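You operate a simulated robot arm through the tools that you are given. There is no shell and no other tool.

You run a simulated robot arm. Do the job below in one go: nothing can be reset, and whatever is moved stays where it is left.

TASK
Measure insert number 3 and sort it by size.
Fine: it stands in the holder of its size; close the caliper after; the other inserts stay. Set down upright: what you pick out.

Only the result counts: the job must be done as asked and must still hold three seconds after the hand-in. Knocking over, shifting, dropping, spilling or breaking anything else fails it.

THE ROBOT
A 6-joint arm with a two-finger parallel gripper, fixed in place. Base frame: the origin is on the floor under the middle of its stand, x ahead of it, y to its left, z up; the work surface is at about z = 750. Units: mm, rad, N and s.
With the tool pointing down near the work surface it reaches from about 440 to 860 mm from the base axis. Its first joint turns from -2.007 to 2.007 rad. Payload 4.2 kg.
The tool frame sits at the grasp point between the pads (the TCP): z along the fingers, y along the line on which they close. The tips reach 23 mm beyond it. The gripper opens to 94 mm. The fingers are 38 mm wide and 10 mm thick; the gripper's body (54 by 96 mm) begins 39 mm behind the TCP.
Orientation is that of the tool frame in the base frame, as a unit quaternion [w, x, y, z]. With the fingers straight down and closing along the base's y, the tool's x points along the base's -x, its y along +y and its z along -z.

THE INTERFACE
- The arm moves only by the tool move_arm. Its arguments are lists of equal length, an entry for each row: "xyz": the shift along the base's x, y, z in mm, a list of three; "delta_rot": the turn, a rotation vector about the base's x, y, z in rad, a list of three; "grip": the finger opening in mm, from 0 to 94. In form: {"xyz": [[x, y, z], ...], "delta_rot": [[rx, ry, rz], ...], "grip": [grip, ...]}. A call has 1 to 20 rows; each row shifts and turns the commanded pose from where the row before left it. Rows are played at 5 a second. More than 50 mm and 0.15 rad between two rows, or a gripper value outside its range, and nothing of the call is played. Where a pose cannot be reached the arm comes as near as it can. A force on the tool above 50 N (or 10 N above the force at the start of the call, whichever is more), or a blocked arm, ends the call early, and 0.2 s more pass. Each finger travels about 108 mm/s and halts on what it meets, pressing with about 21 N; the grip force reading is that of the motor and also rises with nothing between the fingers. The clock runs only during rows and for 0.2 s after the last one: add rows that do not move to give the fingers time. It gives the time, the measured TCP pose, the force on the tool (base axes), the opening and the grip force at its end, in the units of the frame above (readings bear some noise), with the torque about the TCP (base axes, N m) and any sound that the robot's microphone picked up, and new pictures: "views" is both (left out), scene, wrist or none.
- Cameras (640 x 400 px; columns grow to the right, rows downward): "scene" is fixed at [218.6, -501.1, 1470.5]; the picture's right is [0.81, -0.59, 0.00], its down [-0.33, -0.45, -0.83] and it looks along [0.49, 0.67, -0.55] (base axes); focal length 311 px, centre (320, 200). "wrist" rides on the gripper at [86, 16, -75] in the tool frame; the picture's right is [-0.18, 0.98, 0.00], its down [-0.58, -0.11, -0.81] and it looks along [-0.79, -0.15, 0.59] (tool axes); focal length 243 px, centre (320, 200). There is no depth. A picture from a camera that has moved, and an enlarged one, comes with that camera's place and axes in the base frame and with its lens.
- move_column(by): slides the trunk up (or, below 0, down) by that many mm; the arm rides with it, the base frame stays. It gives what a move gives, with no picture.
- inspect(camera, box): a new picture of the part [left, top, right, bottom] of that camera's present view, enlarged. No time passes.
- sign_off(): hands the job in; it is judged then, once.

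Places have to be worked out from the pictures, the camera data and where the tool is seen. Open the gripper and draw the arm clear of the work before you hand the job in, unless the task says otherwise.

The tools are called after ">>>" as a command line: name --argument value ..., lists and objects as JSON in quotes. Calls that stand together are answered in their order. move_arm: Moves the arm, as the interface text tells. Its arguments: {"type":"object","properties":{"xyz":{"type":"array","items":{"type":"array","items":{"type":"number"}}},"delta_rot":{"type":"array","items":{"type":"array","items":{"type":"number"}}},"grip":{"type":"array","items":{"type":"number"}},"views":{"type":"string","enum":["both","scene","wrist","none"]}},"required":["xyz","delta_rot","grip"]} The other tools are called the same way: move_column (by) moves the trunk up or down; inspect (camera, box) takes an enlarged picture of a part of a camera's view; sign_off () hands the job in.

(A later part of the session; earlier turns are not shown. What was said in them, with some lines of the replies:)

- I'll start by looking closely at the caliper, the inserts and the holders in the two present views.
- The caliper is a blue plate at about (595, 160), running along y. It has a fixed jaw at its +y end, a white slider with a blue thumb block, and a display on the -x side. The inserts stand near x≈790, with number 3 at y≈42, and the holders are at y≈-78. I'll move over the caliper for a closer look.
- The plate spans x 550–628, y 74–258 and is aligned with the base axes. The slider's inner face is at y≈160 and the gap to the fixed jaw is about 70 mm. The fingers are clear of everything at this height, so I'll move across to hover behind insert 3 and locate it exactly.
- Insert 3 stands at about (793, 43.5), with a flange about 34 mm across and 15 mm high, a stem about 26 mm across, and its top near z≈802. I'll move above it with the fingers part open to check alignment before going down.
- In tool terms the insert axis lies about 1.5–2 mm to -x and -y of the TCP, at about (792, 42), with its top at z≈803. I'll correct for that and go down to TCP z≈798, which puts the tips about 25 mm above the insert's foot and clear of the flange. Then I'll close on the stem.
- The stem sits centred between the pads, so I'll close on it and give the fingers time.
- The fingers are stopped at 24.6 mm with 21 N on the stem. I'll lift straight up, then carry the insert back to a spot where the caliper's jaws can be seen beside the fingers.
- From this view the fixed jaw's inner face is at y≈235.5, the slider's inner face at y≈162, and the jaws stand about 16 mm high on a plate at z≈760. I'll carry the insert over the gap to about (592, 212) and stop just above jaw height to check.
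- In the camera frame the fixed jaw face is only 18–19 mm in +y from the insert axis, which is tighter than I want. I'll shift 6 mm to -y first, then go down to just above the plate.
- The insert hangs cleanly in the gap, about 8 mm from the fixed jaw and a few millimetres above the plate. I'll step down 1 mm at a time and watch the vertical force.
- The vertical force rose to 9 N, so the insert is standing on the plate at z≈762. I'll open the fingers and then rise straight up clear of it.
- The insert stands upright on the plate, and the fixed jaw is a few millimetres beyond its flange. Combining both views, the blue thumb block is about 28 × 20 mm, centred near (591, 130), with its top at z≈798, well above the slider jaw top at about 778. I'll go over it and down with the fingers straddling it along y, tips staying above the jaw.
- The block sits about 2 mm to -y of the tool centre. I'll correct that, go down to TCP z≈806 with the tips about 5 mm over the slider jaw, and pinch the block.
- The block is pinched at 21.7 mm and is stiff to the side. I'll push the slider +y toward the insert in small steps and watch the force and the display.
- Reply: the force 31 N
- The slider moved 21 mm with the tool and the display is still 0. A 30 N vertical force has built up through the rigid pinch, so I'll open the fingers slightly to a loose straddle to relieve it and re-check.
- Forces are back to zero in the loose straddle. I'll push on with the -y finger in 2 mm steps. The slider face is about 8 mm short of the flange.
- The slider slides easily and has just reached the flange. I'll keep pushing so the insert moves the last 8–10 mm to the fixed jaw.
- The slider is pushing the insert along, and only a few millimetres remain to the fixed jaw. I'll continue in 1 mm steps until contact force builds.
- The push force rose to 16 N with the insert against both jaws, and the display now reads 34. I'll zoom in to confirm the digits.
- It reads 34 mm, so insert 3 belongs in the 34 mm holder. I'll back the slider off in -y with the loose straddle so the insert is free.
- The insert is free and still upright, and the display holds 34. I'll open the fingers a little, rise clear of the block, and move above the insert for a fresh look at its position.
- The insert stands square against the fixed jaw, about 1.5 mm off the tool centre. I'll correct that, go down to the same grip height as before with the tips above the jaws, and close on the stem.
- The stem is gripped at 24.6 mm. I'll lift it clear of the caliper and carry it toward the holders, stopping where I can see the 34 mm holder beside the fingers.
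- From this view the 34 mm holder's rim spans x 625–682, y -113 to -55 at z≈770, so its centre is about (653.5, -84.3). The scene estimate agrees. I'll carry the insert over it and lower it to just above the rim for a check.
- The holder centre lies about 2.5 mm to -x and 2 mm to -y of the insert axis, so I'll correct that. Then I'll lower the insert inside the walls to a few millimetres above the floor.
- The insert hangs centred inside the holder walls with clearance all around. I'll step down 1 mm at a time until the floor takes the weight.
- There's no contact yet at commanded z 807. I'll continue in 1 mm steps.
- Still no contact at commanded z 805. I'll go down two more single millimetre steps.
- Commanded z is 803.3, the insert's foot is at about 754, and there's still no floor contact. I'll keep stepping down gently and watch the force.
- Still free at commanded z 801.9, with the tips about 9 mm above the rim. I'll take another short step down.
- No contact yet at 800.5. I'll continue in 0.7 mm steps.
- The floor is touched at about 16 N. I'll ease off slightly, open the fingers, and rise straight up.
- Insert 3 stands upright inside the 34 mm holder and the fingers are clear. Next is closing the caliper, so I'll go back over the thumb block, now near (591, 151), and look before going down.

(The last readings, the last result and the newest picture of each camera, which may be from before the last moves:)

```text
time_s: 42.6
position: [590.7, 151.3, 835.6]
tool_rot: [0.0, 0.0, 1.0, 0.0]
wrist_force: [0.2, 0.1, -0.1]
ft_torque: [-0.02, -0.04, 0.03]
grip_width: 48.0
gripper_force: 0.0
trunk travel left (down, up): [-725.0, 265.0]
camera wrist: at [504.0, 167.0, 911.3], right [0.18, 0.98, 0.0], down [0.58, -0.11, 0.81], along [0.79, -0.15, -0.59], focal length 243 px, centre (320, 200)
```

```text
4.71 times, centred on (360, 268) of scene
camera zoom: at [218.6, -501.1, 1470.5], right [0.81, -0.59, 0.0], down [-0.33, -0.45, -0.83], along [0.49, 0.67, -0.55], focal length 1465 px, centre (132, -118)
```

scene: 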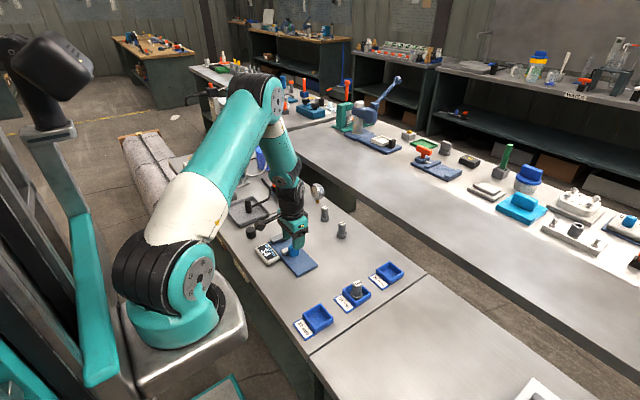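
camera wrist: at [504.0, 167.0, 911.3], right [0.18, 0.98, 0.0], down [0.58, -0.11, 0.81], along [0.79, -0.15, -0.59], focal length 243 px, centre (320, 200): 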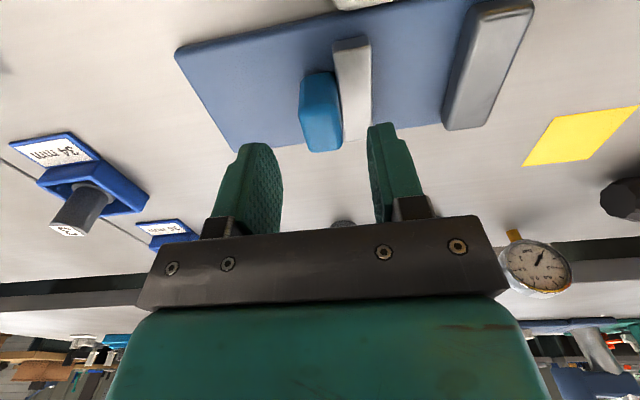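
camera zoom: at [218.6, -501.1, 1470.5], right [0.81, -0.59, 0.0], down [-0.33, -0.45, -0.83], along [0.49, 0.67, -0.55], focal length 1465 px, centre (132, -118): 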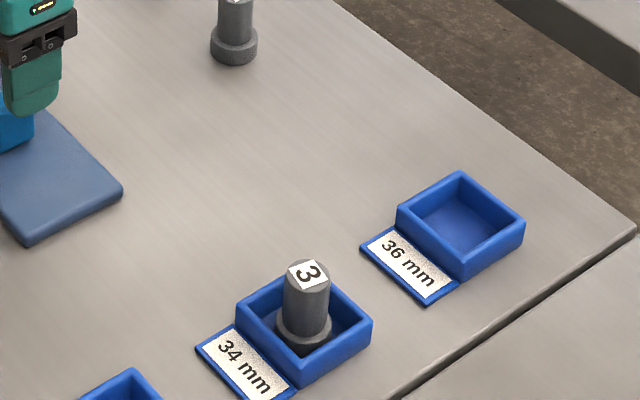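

The block is about 2 mm to +y of the tool centre with the fingers on either side. I'll centre, go down to the same straddle height as before, narrow the fingers to a loose 27 mm, and start pushing +y.

>>> move_arm --xyz '[[0, 2, 0], [0, 0, -14], [0, 0, -13.8], [0, 0, 0], [0, 0, 0], [0, 3, 0], [0, 3, 0], [0, 3, 0], [0, 3, 0], [0, 3, 0], [0, 0, 0]]' --delta_rot '[[0, 0, 0], [0, 0, 0], [0, 0, 0], [0, 0, 0], [0, 0, 0], [0, 0, 0], [0, 0, 0], [0, 0, 0], [0, 0, 0], [0, 0, 0], [0, 0, 0]]' --grip '[48, 48, 48, 36, 27, 27, 27, 27, 27, 27, 27]' --views "both"

>>> inspect --camera "wrist" --box '[240, 40, 520, 215]'

```text
time_s: 45.0
position: [590.9, 168.3, 806.8]
tool_rot: [0.0, 0.0, 1.0, -0.001]
wrist_force: [0.0, -0.8, -0.3]
ft_torque: [0.01, 0.02, -0.03]
grip_width: 27.1
gripper_force: 0.4
trunk travel left (down, up): [-725.0, 265.0]
camera wrist: at [504.1, 184.7, 881.8], right [0.18, 0.98, 0.0], down [0.58, -0.11, 0.81], along [0.79, -0.15, -0.59], focal length 243 px, centre (320, 200)
```

scene: 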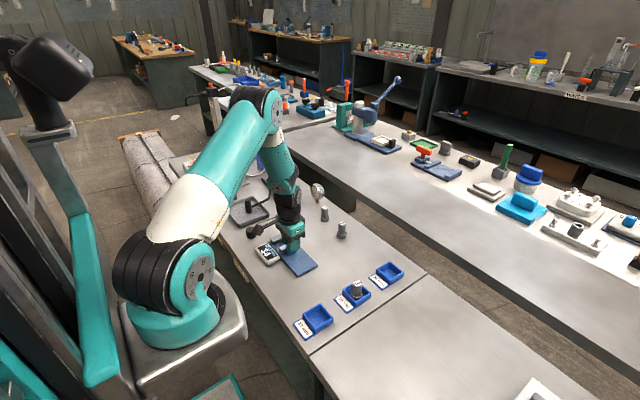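
wrist: 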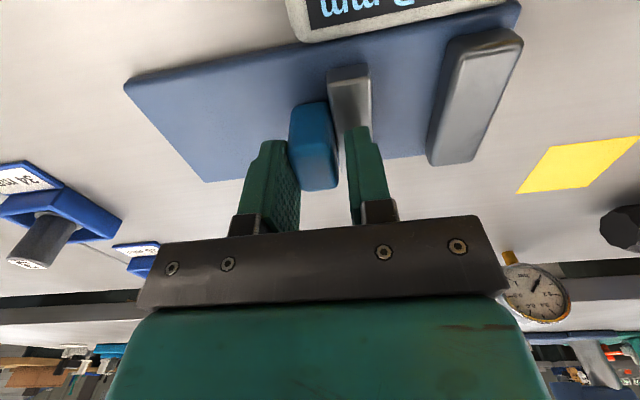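

```text
2.29 times, centred on (380, 128) of wrist
camera zoom: at [504.1, 184.7, 881.8], right [0.18, 0.98, 0.0], down [0.58, -0.11, 0.81], along [0.79, -0.15, -0.59], focal length 555 px, centre (183, 366)
```

zoom: 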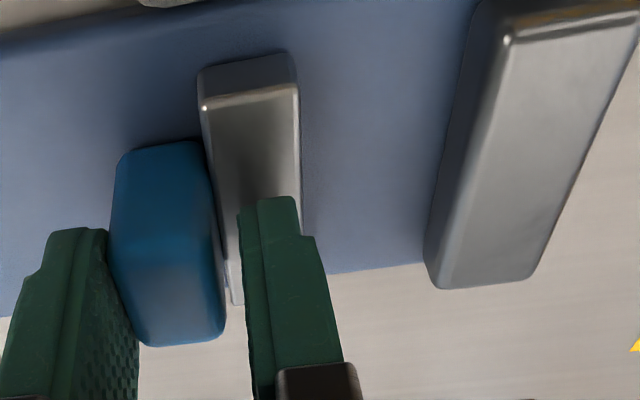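

The slider follows freely. About 35 mm remain to the fixed jaw, so I'll push 30 mm of that in steady 3 mm steps.

>>> move_arm --xyz '[[0, 3, 0], [0, 3, 0], [0, 3, 0], [0, 3, 0], [0, 3, 0], [0, 3, 0], [0, 3, 0], [0, 3, 0], [0, 3, 0], [0, 3, 0], [0, 0, 0]]' --delta_rot '[[0, 0, 0], [0, 0, 0], [0, 0, 0], [0, 0, 0], [0, 0, 0], [0, 0, 0], [0, 0, 0], [0, 0, 0], [0, 0, 0], [0, 0, 0], [0, 0, 0]]' --grip '[27, 27, 27, 27, 27, 27, 27, 27, 27, 27, 27]' --views "both"

>>> inspect --camera "wrist" --box '[240, 40, 520, 215]'

>>> inspect --camera "scene" --box '[250, 215, 340, 275]'

```text
time_s: 47.4
position: [591.2, 199.0, 807.5]
tool_rot: [0.0, 0.0, 1.0, 0.0]
wrist_force: [-0.1, 0.9, -0.1]
ft_torque: [-0.03, -0.02, 0.05]
grip_width: 27.1
gripper_force: 0.3
trunk travel left (down, up): [-725.0, 265.0]
camera wrist: at [504.6, 215.1, 881.5], right [0.18, 0.98, 0.0], down [0.58, -0.11, 0.81], along [0.79, -0.15, -0.59], focal length 243 px, centre (320, 200)
```

scene: 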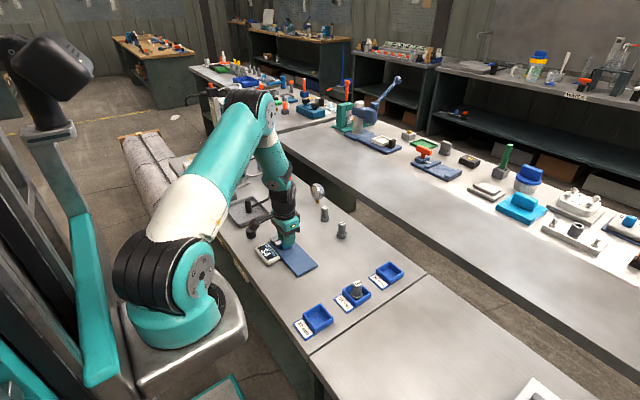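
wrist: 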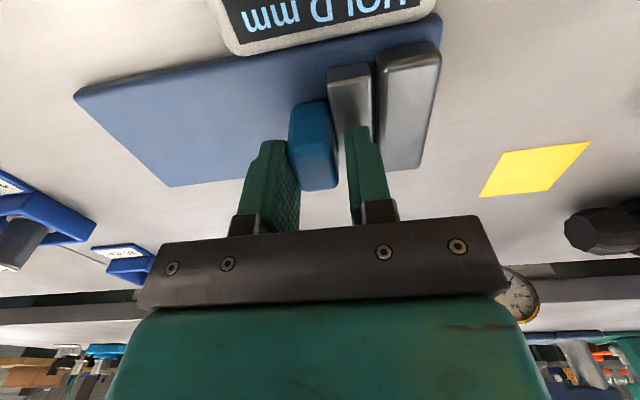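

```text
2.29 times, centred on (380, 128) of wrist
camera zoom: at [504.6, 215.1, 881.5], right [0.18, 0.98, 0.0], down [0.58, -0.11, 0.81], along [0.79, -0.15, -0.59], focal length 555 px, centre (183, 366)
```

zoom: 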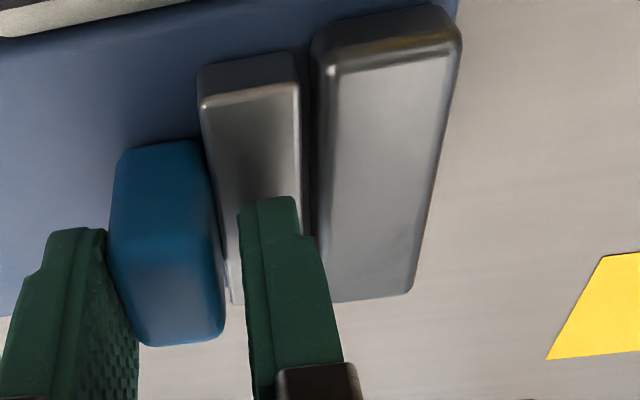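

```text
6.67 times, centred on (295, 245) of scene
camera zoom: at [218.6, -501.1, 1470.5], right [0.81, -0.59, 0.0], down [-0.33, -0.45, -0.83], along [0.49, 0.67, -0.55], focal length 2075 px, centre (487, -100)
```

zoom: 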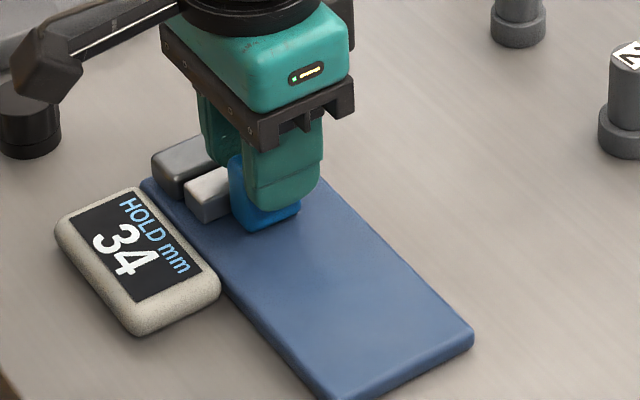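

Only a few millimetres remain between the jaws. I'll push in 1 mm steps until the jaws meet and the force rises.

>>> move_arm --xyz '[[0, 1, 0], [0, 1, 0], [0, 1, 0], [0, 1, 0], [0, 1, 0], [0, 1, 0], [0, 1, 0], [0, 0, 0]]' --delta_rot '[[0, 0, 0], [0, 0, 0], [0, 0, 0], [0, 0, 0], [0, 0, 0], [0, 0, 0], [0, 0, 0], [0, 0, 0]]' --grip '[27, 27, 27, 27, 27, 27, 27, 27]' --views "both"

>>> inspect --camera "wrist" --box '[240, 40, 520, 215]'

>>> inspect --camera "scene" --box '[250, 215, 340, 275]'

```text
time_s: 49.2
position: [590.8, 204.4, 806.8]
tool_rot: [0.0, 0.001, 1.0, 0.0]
wrist_force: [1.5, -12.7, 4.6]
ft_torque: [-0.18, 0.06, 0.15]
grip_width: 32.8
gripper_force: 6.8
trunk travel left (down, up): [-725.0, 265.0]
camera wrist: at [503.8, 221.5, 881.6], right [0.19, 0.98, 0.0], down [0.58, -0.11, 0.81], along [0.79, -0.15, -0.59], focal length 243 px, centre (320, 200)
```

scene: 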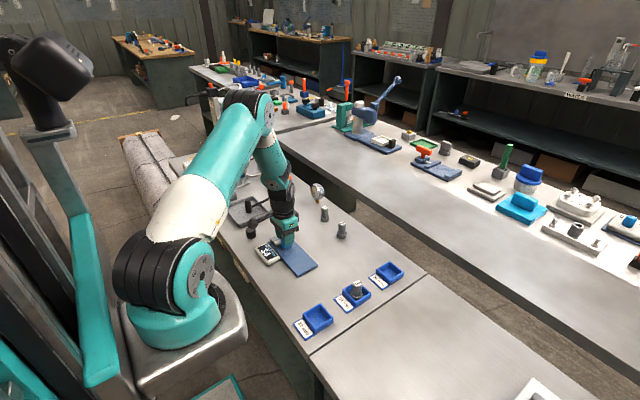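
wrist: 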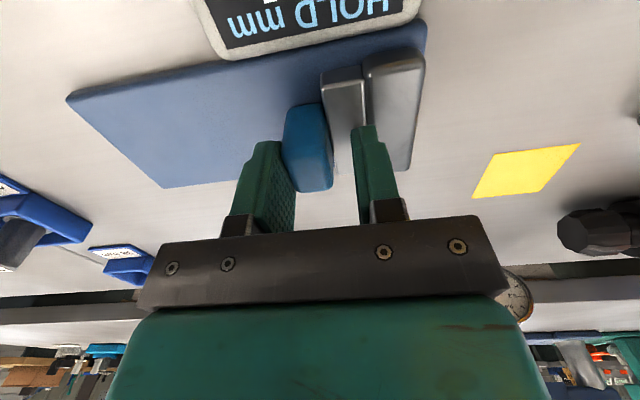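

```text
2.29 times, centred on (380, 128) of wrist
camera zoom: at [503.8, 221.5, 881.6], right [0.19, 0.98, 0.0], down [0.58, -0.11, 0.81], along [0.79, -0.15, -0.59], focal length 555 px, centre (183, 366)
```

zoom: 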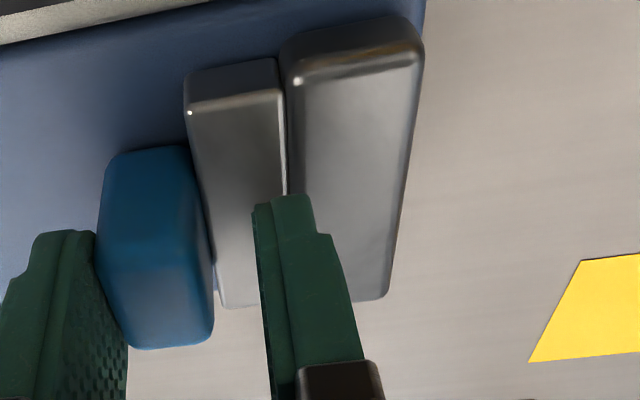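

```text
6.67 times, centred on (295, 245) of scene
camera zoom: at [218.6, -501.1, 1470.5], right [0.81, -0.59, 0.0], down [-0.33, -0.45, -0.83], along [0.49, 0.67, -0.55], focal length 2075 px, centre (487, -100)
```

zoom: 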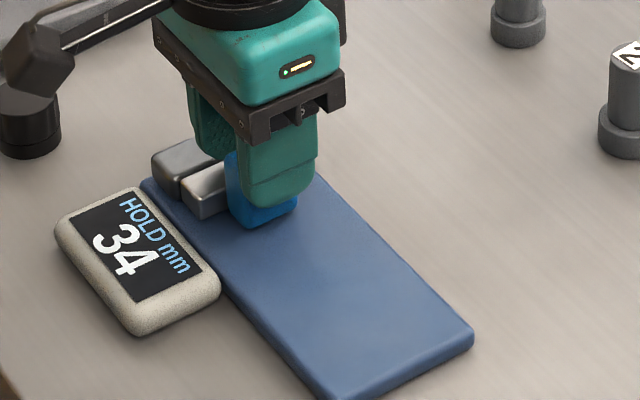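

The jaws have met with about 13 N on the slider, so the caliper is closed. I'll open the fingers wide around the block so neither finger drags it, then rise straight up.

>>> move_arm --xyz '[[0, 0, 0], [0, 0, 0], [0, 0, 0], [0, 0, 15], [0, 0, 30], [0, 0, 40], [0, 0, 0]]' --delta_rot '[[0, 0, 0], [0, 0, 0], [0, 0, 0], [0, 0, 0], [0, 0, 0], [0, 0, 0], [0, 0, 0]]' --grip '[40, 48, 48, 48, 48, 48, 48]' --views "both"

>>> inspect --camera "wrist" --box '[200, 0, 440, 150]'

>>> inspect --camera "scene" --box '[250, 215, 340, 275]'

```text
time_s: 50.8
position: [588.3, 206.8, 890.4]
tool_rot: [0.0, 0.0, 1.0, 0.0]
wrist_force: [0.4, 0.3, 0.2]
ft_torque: [-0.02, 0.03, 0.0]
grip_width: 48.1
gripper_force: 0.0
trunk travel left (down, up): [-725.0, 265.0]
camera wrist: at [501.3, 223.3, 965.2], right [0.18, 0.98, 0.0], down [0.58, -0.11, 0.81], along [0.79, -0.15, -0.59], focal length 243 px, centre (320, 200)
```

scene: 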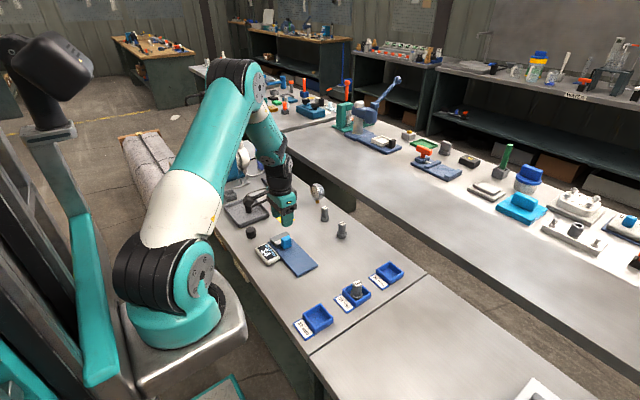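
wrist: 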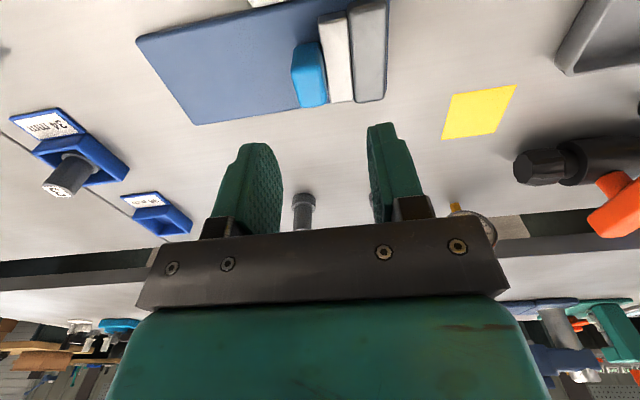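

```text
2.67 times, centred on (320, 75) of wrist
camera zoom: at [501.3, 223.3, 965.2], right [0.18, 0.98, 0.0], down [0.58, -0.11, 0.81], along [0.79, -0.15, -0.59], focal length 647 px, centre (320, 533)
```

zoom: 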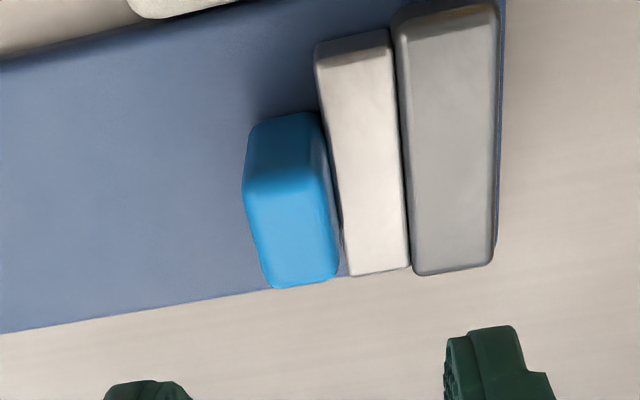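

```text
6.67 times, centred on (295, 245) of scene
camera zoom: at [218.6, -501.1, 1470.5], right [0.81, -0.59, 0.0], down [-0.33, -0.45, -0.83], along [0.49, 0.67, -0.55], focal length 2075 px, centre (487, -100)
```

zoom: 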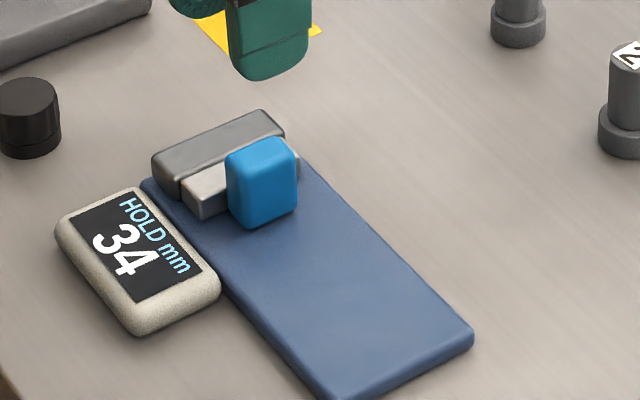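

The jaws touch along their length and the display holds 34. I'll draw the arm up and back to its starting area with the gripper open, then check the whole bench.

>>> move_arm --xyz '[[-10, 14, 25], [-15, 19, 27], [-15, 19, 27], [-15, 19, 27], [0, 0, 0], [0, 0, 0]]' --delta_rot '[[0, 0, 0], [0, 0, 0], [0, 0, 0], [0, 0, 0], [0, 0, 0], [0, 0, 0]]' --grip '[60, 75, 90, 94, 94, 94]' --views "both"

>>> inspect --camera "scene" --box '[300, 195, 420, 320]'

>>> inspect --camera "scene" --box '[325, 265, 385, 315]'

>>> inspect --camera "scene" --box '[230, 180, 340, 280]'

```text
time_s: 52.2
position: [534.3, 279.3, 997.0]
tool_rot: [0.0, 0.0, 1.0, 0.001]
wrist_force: [-1.2, -0.5, -0.1]
ft_torque: [0.01, 0.02, 0.0]
grip_width: 93.7
gripper_force: 0.0
trunk travel left (down, up): [-725.0, 265.0]
camera wrist: at [447.2, 294.3, 1072.1], right [0.18, 0.98, 0.0], down [0.58, -0.11, 0.81], along [0.79, -0.15, -0.59], focal length 243 px, centre (320, 200)
```

scene: 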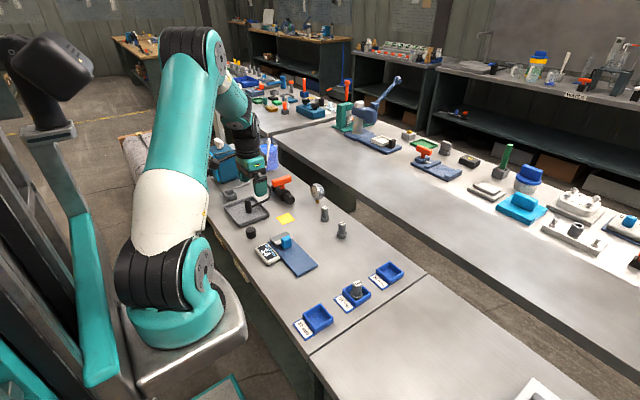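
wrist: 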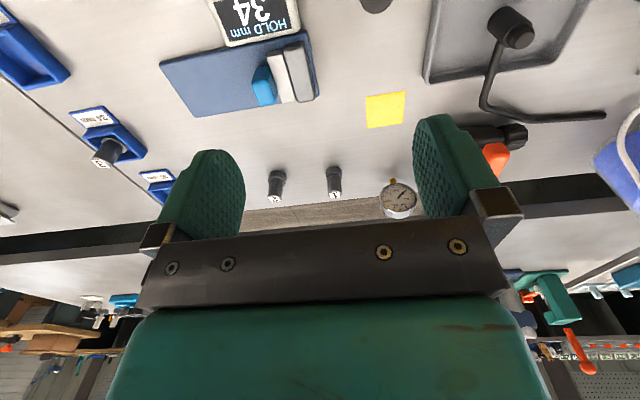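

```text
3.20 times, centred on (360, 258) of scene
camera zoom: at [218.6, -501.1, 1470.5], right [0.81, -0.59, 0.0], down [-0.33, -0.45, -0.83], along [0.49, 0.67, -0.55], focal length 996 px, centre (192, 16)
```

zoom: 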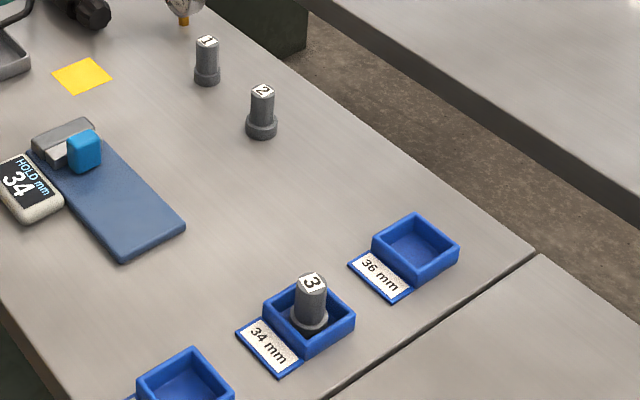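

```text
8.00 times, centred on (355, 290) of scene
camera zoom: at [218.6, -501.1, 1470.5], right [0.81, -0.59, 0.0], down [-0.33, -0.45, -0.83], along [0.49, 0.67, -0.55], focal length 2490 px, centre (40, -520)
```

zoom: 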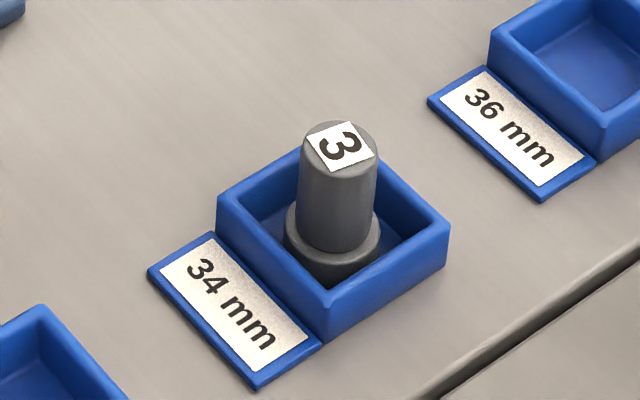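

```text
4.00 times, centred on (285, 230) of scene
camera zoom: at [218.6, -501.1, 1470.5], right [0.81, -0.59, 0.0], down [-0.33, -0.45, -0.83], along [0.49, 0.67, -0.55], focal length 1245 px, centre (460, 80)
```

zoom: 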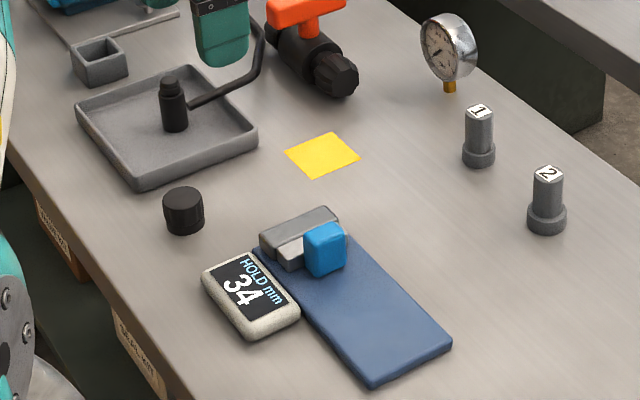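

Insert 3 stands upright in the 34 mm holder. Inserts 1 and 2 are where they were, the caliper is closed, and the open gripper is back at its starting area, so I'm handing in the job.

>>> sign_off

```text
The job is handed in.
```

Insert 3 measured 34 mm on the caliper, and it now stands upright in the 34 mm holder.

- **Caliper:** it is closed. I pushed the slider until the jaws met at about 13 N, and they were touching after I let go. The display still shows the held 34 mm reading.
- **Other inserts:** 1 and 2 stand where they were, and I saw nothing else on the bench knocked or shifted.
- **Arm:** the gripper is open and the arm is back near its starting position, clear of the work.
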